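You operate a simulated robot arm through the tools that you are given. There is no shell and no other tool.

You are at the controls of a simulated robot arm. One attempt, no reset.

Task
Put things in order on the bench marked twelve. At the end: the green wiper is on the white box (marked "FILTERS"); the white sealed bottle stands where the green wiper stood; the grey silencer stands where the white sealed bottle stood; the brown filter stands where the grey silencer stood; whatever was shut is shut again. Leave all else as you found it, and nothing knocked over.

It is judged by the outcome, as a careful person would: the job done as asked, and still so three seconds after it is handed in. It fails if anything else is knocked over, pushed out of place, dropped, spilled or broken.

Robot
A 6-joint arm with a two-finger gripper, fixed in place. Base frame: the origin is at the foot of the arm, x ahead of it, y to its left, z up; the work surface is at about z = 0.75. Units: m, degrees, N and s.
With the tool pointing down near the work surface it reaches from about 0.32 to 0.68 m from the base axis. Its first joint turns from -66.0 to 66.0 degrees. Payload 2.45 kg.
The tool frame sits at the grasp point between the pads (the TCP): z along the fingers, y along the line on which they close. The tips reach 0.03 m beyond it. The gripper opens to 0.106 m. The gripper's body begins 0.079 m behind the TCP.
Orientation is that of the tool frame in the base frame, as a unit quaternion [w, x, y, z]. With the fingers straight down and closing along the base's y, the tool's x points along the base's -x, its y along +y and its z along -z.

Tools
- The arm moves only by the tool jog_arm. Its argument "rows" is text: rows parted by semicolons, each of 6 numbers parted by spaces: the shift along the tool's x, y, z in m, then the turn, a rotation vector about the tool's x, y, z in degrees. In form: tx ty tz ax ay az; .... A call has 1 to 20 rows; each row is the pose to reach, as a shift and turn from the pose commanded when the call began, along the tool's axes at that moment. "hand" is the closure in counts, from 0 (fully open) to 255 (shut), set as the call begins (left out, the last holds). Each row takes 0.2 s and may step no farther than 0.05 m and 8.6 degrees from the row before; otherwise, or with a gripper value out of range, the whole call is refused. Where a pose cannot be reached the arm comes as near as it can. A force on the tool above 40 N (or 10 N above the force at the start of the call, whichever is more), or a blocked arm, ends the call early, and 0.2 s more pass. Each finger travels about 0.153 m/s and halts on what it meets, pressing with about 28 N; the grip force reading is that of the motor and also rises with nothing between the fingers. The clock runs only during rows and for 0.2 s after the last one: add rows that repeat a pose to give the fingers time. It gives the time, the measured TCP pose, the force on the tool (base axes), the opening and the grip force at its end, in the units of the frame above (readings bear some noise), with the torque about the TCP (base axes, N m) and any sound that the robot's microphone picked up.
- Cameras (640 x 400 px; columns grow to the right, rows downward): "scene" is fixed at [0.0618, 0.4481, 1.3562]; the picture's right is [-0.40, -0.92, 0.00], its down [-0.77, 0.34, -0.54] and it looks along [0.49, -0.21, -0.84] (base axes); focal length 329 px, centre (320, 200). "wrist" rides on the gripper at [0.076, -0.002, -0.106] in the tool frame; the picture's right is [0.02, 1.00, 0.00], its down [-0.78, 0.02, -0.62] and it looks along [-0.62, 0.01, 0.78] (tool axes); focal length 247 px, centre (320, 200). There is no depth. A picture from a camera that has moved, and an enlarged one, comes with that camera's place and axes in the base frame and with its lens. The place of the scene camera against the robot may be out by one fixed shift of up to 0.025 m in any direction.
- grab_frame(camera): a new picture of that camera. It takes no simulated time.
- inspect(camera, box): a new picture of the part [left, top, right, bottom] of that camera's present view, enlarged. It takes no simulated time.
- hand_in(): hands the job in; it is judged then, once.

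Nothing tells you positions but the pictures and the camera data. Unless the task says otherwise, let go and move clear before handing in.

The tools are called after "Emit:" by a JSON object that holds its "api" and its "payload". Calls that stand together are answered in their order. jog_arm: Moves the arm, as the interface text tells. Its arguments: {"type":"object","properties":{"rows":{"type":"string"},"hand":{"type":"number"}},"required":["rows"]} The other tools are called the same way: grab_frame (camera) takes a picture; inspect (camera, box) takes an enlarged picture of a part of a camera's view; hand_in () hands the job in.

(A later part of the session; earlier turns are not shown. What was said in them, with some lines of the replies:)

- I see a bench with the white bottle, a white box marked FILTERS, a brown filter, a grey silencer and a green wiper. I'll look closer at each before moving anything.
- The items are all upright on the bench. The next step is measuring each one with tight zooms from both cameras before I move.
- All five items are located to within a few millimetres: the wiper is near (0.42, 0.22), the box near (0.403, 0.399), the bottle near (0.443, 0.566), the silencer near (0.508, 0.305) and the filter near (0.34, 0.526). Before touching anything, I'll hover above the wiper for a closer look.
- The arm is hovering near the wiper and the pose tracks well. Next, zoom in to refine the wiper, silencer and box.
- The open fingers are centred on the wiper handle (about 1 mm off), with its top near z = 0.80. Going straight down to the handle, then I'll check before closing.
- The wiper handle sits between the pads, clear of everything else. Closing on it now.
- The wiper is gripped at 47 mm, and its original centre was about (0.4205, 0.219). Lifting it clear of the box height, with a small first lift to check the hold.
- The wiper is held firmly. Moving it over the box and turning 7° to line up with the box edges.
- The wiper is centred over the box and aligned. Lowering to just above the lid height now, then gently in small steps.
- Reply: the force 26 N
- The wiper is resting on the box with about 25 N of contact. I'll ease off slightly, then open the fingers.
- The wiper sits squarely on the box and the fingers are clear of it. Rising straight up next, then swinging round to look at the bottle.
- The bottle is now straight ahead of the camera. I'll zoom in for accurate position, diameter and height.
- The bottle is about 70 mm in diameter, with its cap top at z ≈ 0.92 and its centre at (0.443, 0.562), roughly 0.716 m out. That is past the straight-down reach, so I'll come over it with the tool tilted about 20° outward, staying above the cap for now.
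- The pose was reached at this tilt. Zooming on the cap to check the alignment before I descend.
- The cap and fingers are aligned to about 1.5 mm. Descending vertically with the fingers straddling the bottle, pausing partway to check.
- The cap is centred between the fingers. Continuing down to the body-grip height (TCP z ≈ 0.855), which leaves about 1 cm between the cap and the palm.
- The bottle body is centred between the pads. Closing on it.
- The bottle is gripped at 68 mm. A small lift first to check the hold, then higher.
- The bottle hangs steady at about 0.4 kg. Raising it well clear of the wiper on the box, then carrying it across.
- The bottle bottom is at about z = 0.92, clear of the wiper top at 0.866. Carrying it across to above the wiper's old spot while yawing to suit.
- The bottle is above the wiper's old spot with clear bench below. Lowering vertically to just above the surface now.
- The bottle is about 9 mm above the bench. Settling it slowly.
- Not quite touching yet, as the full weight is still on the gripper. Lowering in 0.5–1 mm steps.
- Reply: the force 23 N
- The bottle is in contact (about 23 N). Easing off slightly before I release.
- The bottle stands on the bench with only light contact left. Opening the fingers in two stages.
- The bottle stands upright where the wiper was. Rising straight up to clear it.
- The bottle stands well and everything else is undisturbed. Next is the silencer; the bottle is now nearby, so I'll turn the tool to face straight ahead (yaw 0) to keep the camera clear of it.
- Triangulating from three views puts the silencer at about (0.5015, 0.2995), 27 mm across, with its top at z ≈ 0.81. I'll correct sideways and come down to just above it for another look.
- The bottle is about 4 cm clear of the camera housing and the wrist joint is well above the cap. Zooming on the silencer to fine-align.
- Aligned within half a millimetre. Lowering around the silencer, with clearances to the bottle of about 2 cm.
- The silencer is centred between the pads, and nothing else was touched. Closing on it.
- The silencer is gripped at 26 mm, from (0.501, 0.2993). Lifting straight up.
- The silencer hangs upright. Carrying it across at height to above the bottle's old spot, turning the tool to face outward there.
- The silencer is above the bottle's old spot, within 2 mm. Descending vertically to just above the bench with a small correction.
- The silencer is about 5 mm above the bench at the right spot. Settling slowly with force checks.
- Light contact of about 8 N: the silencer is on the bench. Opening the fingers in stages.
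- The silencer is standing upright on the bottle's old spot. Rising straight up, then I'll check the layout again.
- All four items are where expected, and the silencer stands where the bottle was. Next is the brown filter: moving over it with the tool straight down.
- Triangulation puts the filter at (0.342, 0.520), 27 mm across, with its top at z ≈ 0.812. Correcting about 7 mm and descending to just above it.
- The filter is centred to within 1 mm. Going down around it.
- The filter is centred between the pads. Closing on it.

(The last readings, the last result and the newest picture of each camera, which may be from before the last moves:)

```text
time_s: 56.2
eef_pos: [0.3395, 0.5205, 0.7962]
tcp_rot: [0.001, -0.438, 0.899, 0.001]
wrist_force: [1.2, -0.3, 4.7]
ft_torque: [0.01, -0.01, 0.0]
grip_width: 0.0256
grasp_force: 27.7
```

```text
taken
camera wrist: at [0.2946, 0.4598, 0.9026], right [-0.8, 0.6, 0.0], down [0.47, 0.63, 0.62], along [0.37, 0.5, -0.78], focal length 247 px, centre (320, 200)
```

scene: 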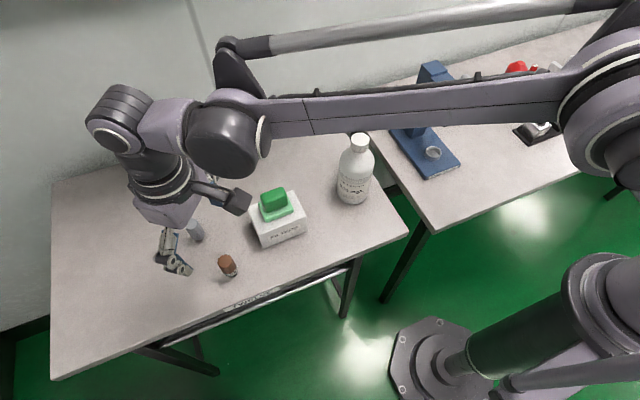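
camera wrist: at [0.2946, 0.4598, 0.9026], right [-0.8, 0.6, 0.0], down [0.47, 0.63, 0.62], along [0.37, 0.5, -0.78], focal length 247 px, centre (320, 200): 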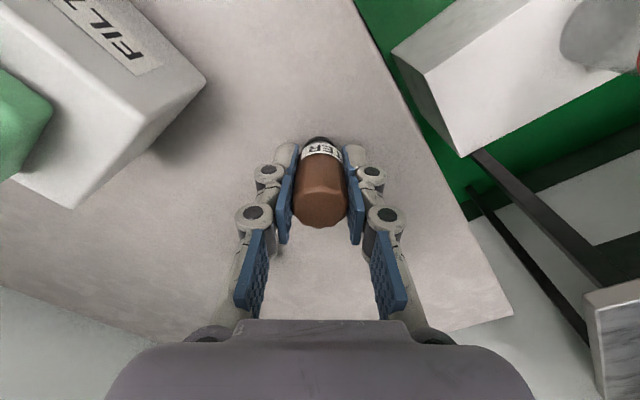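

The filter is gripped at 25.6 mm. Lifting straight up, high enough to pass over the wiper.

Emit:
{"api": "jog_arm", "payload": {"rows": "0 0 -0.005 0 0 0; 0 0 -0.015 0 0 0; 0 0 -0.045 0 0 0; 0 0 -0.08 0 0 0; 0 0 -0.115 0 0 0; 0 0 -0.15 0 0 0; 0 0 -0.18 0 0 0; 0 0 -0.18 0 0 0", "hand": 255}}

Emit:
{"api": "grab_frame", "payload": {"camera": "wrist"}}

Emit:
{"api": "grab_frame", "payload": {"camera": "scene"}}

```text
time_s: 58.0
eef_pos: [0.3408, 0.5197, 0.9783]
tcp_rot: [0.0, -0.437, 0.899, 0.001]
wrist_force: [-0.2, -0.3, -1.0]
ft_torque: [-0.01, 0.02, 0.0]
grip_width: 0.0257
grasp_force: 28.2
```

```text
taken
camera wrist: at [0.2958, 0.4586, 1.0846], right [-0.8, 0.6, 0.0], down [0.47, 0.63, 0.62], along [0.37, 0.5, -0.78], focal length 247 px, centre (320, 200)
```

wrist: 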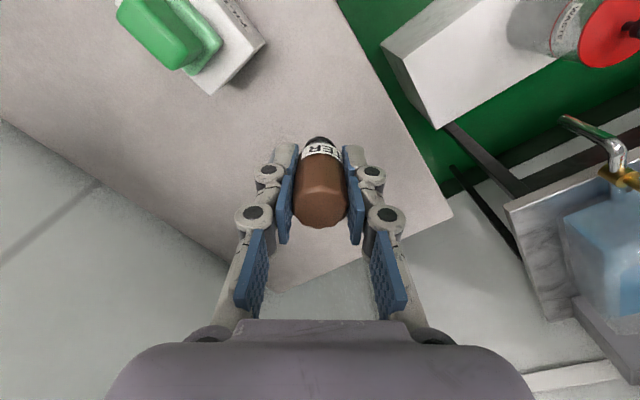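

```text
taken
```

scene: 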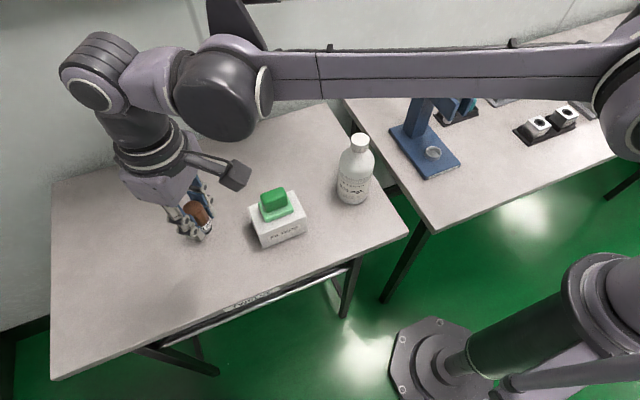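

The filter hangs straight. Carrying it over to above the silencer's old spot, turning the tool back to face straight ahead so the camera stays clear of the bottle.

Emit:
{"api": "jog_arm", "payload": {"rows": "0.0075 -0.0262 0 0 0 5.19; 0.0149 -0.0524 0 0 0 10.38; 0.0224 -0.0786 0 0 0 15.57; 0.0298 -0.1048 0 0 0 20.76; 0.0373 -0.131 0 0 0 25.95; 0.0447 -0.1571 0 0 0 31.14; 0.0522 -0.1833 0 0 0 36.33; 0.0596 -0.2095 0 0 0 41.52; 0.0671 -0.2357 0 0 0 46.71; 0.0745 -0.2619 0 0 0 51.9; 0.0745 -0.2619 0 0 0 51.9", "hand": 255}}

Emit:
{"api": "grab_frame", "payload": {"camera": "wrist"}}

Emit:
{"api": "grab_frame", "payload": {"camera": "scene"}}

```text
time_s: 60.4
eef_pos: [0.4998, 0.2984, 0.9749]
tcp_rot: [0.001, 0.001, 1.0, 0.001]
wrist_force: [-0.9, 0.2, -1.0]
ft_torque: [0.03, -0.01, 0.03]
grip_width: 0.0255
grasp_force: 28.2
```

```text
taken
camera wrist: at [0.4246, 0.2975, 1.0828], right [-0.02, 1.0, 0.0], down [0.78, 0.01, 0.62], along [0.62, 0.01, -0.78], focal length 247 px, centre (320, 200)
```

wrist: 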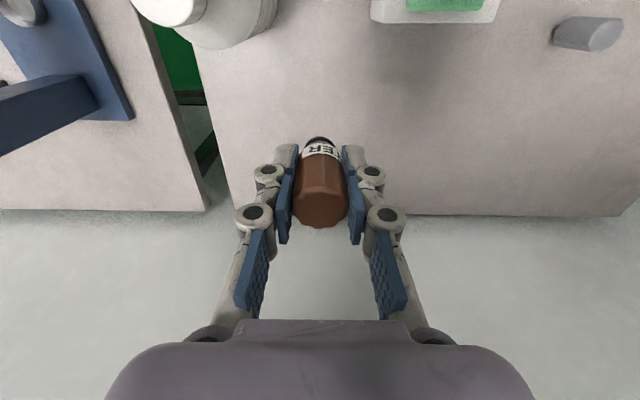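

```text
taken
```

scene: 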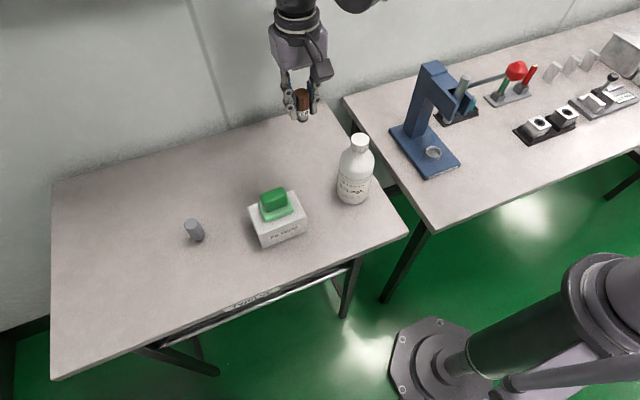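

The filter is over the silencer's old spot, with the silencer standing where the bottle was. Descending.

Emit:
{"api": "jog_arm", "payload": {"rows": "0 0 0.03 0 0 0; 0 0 0.065 0 0 0; 0 0 0.1 0 0 0; 0 0 0.13 0 0 0; 0 0 0.155 0 0 0; 0 0 0.168 0 0 0; 0 0 0.174 0 0 0; 0 0 0.174 0 0 0", "hand": 255}}

Emit:
{"api": "grab_frame", "payload": {"camera": "wrist"}}

Emit:
{"api": "inspect", "payload": {"camera": "scene", "box": [240, 60, 400, 220]}}

```text
time_s: 62.2
eef_pos: [0.5009, 0.2995, 0.8024]
tcp_rot: [0.001, 0.0, 1.0, 0.001]
wrist_force: [-0.3, -0.3, 0.3]
ft_torque: [-0.04, 0.03, -0.02]
grip_width: 0.0257
grasp_force: 27.4
```

```text
taken
camera wrist: at [0.4251, 0.2982, 0.9086], right [-0.02, 1.0, 0.0], down [0.78, 0.02, 0.62], along [0.62, 0.01, -0.78], focal length 247 px, centre (320, 200)
```

wrist: 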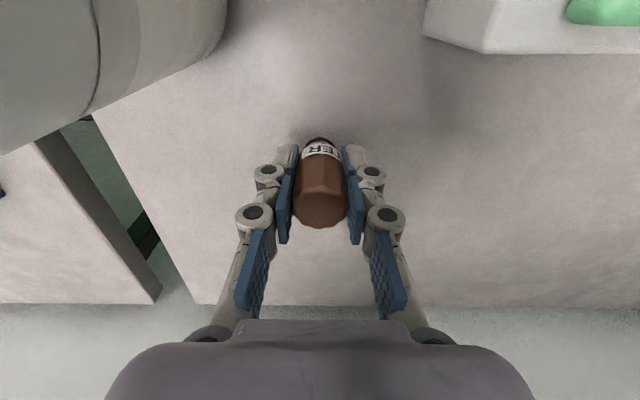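

```text
2.50 times, centred on (320, 140) of scene
camera zoom: at [0.0618, 0.4481, 1.3562], right [-0.4, -0.92, 0.0], down [-0.77, 0.34, -0.54], along [0.49, -0.21, -0.84], focal length 822 px, centre (320, 350)
```

zoom: 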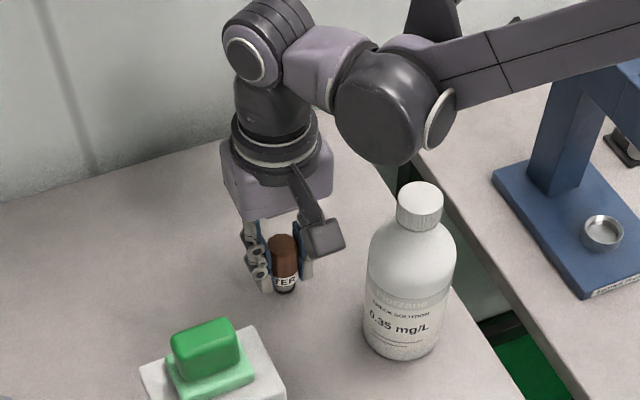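

The filter is about 6 mm above the bench in the right place. Settling it slowly.

Emit:
{"api": "jog_arm", "payload": {"rows": "0 0 0.0015 0 0 0; 0 0 0.003 0 0 0; 0 0 0.004 0 0 0; 0 0 0.004 0 0 0", "hand": 255}}

Emit:
{"api": "jog_arm", "payload": {"rows": "0 0 0.0005 0 0 0; 0 0 0.001 0 0 0; 0 0 0.001 0 0 0", "hand": 255}}

```text
time_s: 63.2
eef_pos: [0.501, 0.2993, 0.7974]
tcp_rot: [0.001, -0.001, 1.0, 0.001]
wrist_force: [0.0, -0.1, -1.0]
ft_torque: [0.03, -0.02, 0.03]
grip_width: 0.0255
grasp_force: 28.3
```

```text
time_s: 64.0
eef_pos: [0.5009, 0.2995, 0.7959]
tcp_rot: [0.001, 0.0, 1.0, 0.001]
wrist_force: [0.2, 0.7, -0.8]
ft_torque: [-0.03, -0.02, 0.01]
grip_width: 0.0254
grasp_force: 28.1
```

Emit:
{"api": "jog_arm", "payload": {"rows": "0 0 0.0005 0 0 0; 0 0 0.0008 0 0 0; 0 0 0.0008 0 0 0", "hand": 255}}

```text
time_s: 64.8
eef_pos: [0.5001, 0.2999, 0.7954]
tcp_rot: [0.001, 0.0, 1.0, -0.001]
wrist_force: [0.3, -0.3, 0.8]
ft_torque: [-0.05, 0.01, 0.04]
grip_width: 0.0258
grasp_force: 28.2
```

Emit:
{"api": "jog_arm", "payload": {"rows": "0 0 0.0003 0 0 0; 0 0 0.0005 0 0 0; 0 0 0.0005 0 0 0", "hand": 255}}

```text
time_s: 65.6
eef_pos: [0.4998, 0.3005, 0.7959]
tcp_rot: [0.001, 0.001, 1.0, 0.001]
wrist_force: [2.0, 0.2, 8.7]
ft_torque: [0.0, -0.12, -0.04]
grip_width: 0.0256
grasp_force: 27.7
```

The filter is resting on the bench with about 9 N of contact. Opening in stages.

Emit:
{"api": "jog_arm", "payload": {"rows": "0 0 0 0 0 0; 0 0 0 0 0 0; 0 0 0 0 0 0", "hand": 165}}

Emit:
{"api": "jog_arm", "payload": {"rows": "0 0 0 0 0 0; 0 0 0 0 0 0; 0 0 0 0 0 0; 0 0 0 0 0 0", "hand": 60}}

Emit:
{"api": "grab_frame", "payload": {"camera": "wrist"}}

Emit:
{"api": "inspect", "payload": {"camera": "scene", "box": [240, 60, 400, 220]}}

```text
time_s: 66.4
eef_pos: [0.5013, 0.2983, 0.7954]
tcp_rot: [0.002, 0.0, 1.0, 0.0]
wrist_force: [-0.3, -0.4, 0.6]
ft_torque: [0.0, 0.03, 0.0]
grip_width: 0.0372
grasp_force: 0.1
```

```text
time_s: 67.4
eef_pos: [0.4999, 0.2998, 0.7949]
tcp_rot: [0.0, 0.001, 1.0, 0.001]
wrist_force: [0.5, -0.2, -0.6]
ft_torque: [-0.02, -0.01, 0.01]
grip_width: 0.0813
grasp_force: 0.1
```

```text
taken
camera wrist: at [0.4246, 0.2986, 0.9022], right [-0.02, 1.0, 0.0], down [0.78, 0.02, 0.62], along [0.62, 0.01, -0.78], focal length 247 px, centre (320, 200)
```

wrist: 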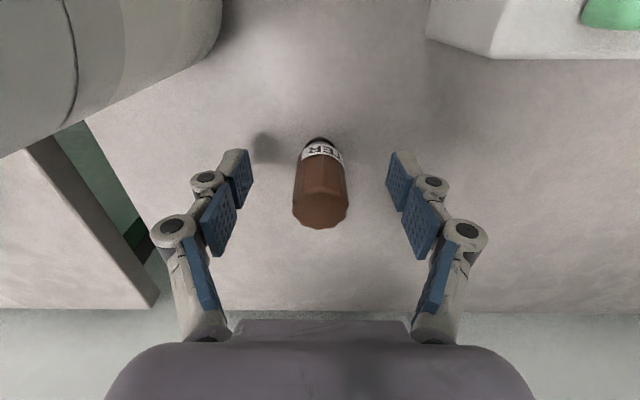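

```text
2.50 times, centred on (320, 140) of scene
camera zoom: at [0.0618, 0.4481, 1.3562], right [-0.4, -0.92, 0.0], down [-0.77, 0.34, -0.54], along [0.49, -0.21, -0.84], focal length 822 px, centre (320, 350)
```

zoom: 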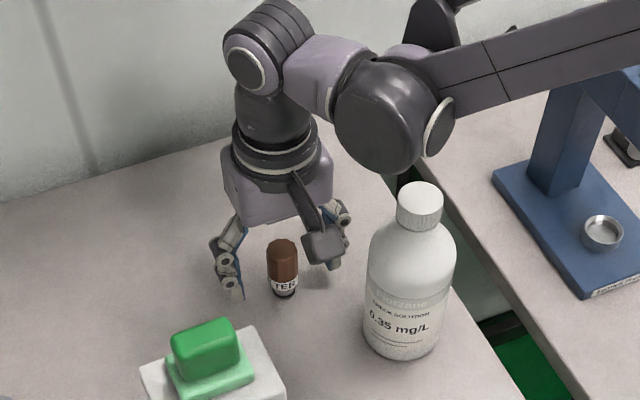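

The filter stands upright and free. Rising straight up and clear.

Emit:
{"api": "jog_arm", "payload": {"rows": "0 0 -0.015 0 0 0; 0 0 -0.045 0 0 0; 0 0 -0.085 0 0 0; 0 0 -0.125 0 0 0; 0 0 -0.165 0 0 0; 0 0 -0.205 0 0 0; 0 0 -0.23 0 0 0; 0 0 -0.23 0 0 0", "hand": 60}}

Emit:
{"api": "grab_frame", "payload": {"camera": "wrist"}}

Emit:
{"api": "grab_frame", "payload": {"camera": "scene"}}

```text
time_s: 69.2
eef_pos: [0.4992, 0.2988, 1.0255]
tcp_rot: [0.001, 0.0, 1.0, 0.001]
wrist_force: [0.2, 0.1, -1.0]
ft_torque: [0.02, -0.04, -0.02]
grip_width: 0.081
grasp_force: 0.2
```

```text
taken
camera wrist: at [0.4243, 0.2981, 1.1321], right [-0.02, 1.0, 0.0], down [0.78, 0.02, 0.62], along [0.62, 0.01, -0.78], focal length 247 px, centre (320, 200)
```

wrist: 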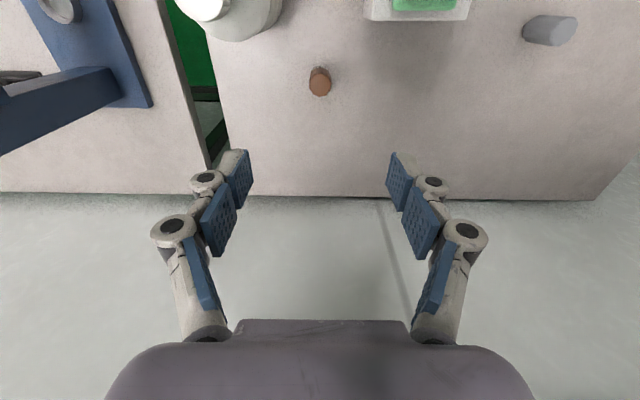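

```text
taken
```

scene: 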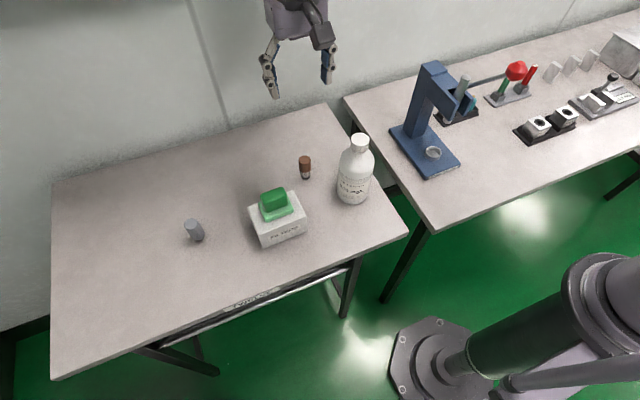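

Everything looks right from here. A final comparison using the same zoom crop as at the start, to verify placements.

Emit:
{"api": "inspect", "payload": {"camera": "scene", "box": [140, 120, 400, 300]}}

Emit:
{"api": "inspect", "payload": {"camera": "scene", "box": [240, 180, 320, 250]}}

Emit:
{"api": "inspect", "payload": {"camera": "scene", "box": [280, 130, 400, 220]}}

Emit:
{"api": "inspect", "payload": {"camera": "scene", "box": [150, 170, 250, 290]}}

```text
2.22 times, centred on (270, 210) of scene
camera zoom: at [0.0618, 0.4481, 1.3562], right [-0.4, -0.92, 0.0], down [-0.77, 0.34, -0.54], along [0.49, -0.21, -0.84], focal length 731 px, centre (431, 178)
```

zoom: 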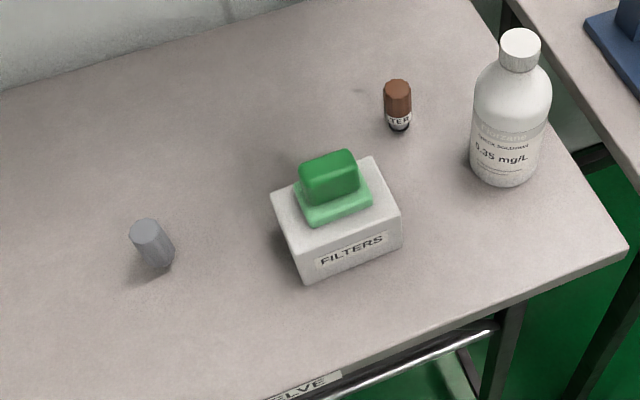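

```text
5.71 times, centred on (280, 215) of scene
camera zoom: at [0.0618, 0.4481, 1.3562], right [-0.4, -0.92, 0.0], down [-0.77, 0.34, -0.54], along [0.49, -0.21, -0.84], focal length 1879 px, centre (549, 114)
```

zoom: 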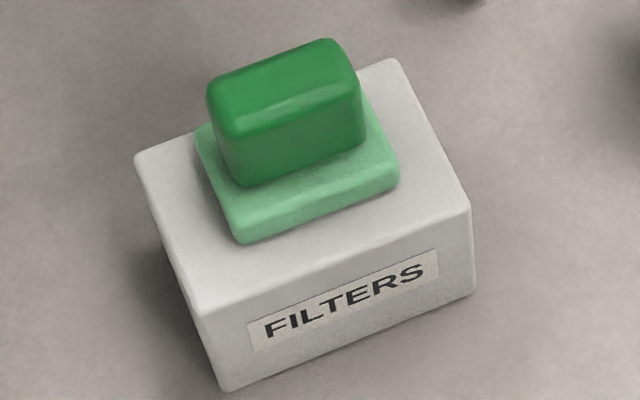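

```text
4.44 times, centred on (340, 175) of scene
camera zoom: at [0.0618, 0.4481, 1.3562], right [-0.4, -0.92, 0.0], down [-0.77, 0.34, -0.54], along [0.49, -0.21, -0.84], focal length 1462 px, centre (231, 311)
```

zoom: 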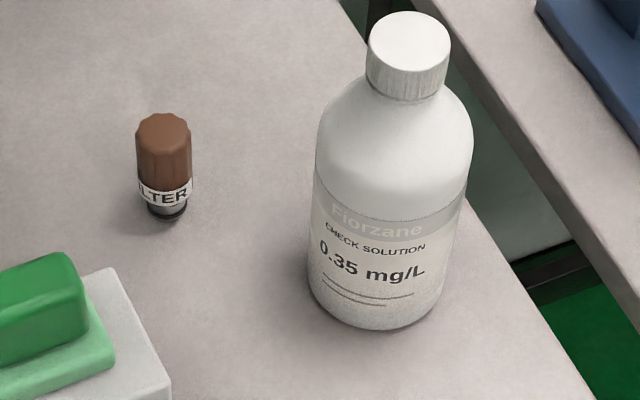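

```text
3.33 times, centred on (200, 230) of scene
camera zoom: at [0.0618, 0.4481, 1.3562], right [-0.4, -0.92, 0.0], down [-0.77, 0.34, -0.54], along [0.49, -0.21, -0.84], focal length 1096 px, centre (720, 100)
```

zoom: 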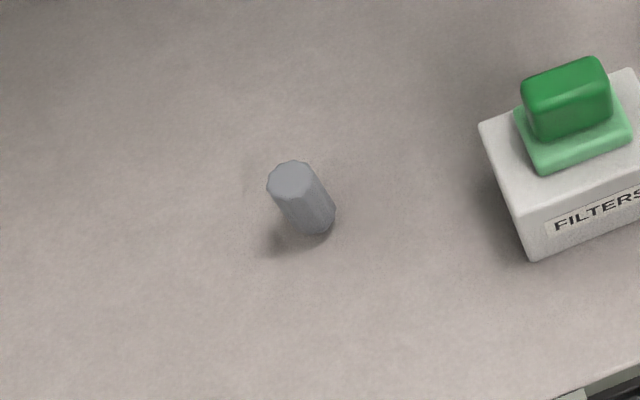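

All four items match their target spots within a couple of millimetres. The wiper is centred on the unmoved box, the bottle is upright and sealed, nothing else is disturbed, and the gripper is open and clear, so I'm handing in.

Emit:
{"api": "hand_in", "payload": {}}

```text
The job is handed in.
```

I finished rearranging bench twelve and handed the job in; I haven't seen the judge's result. In the final camera check, each item was within a few millimetres of its target:

- **Green wiper:** it sits centred on the white FILTERS box, and the box did not move.
- **White sealed bottle:** it stands upright where the wiper was. I gripped it by the body, so the cap was never touched.
- **Grey silencer:** it stands upright where the bottle was.
- **Brown filter:** it stands upright where the silencer was.

Nothing had to be opened, so everything that was shut stayed shut. Nothing was knocked over or pushed out of place. The gripper is open and raised clear of the bench.
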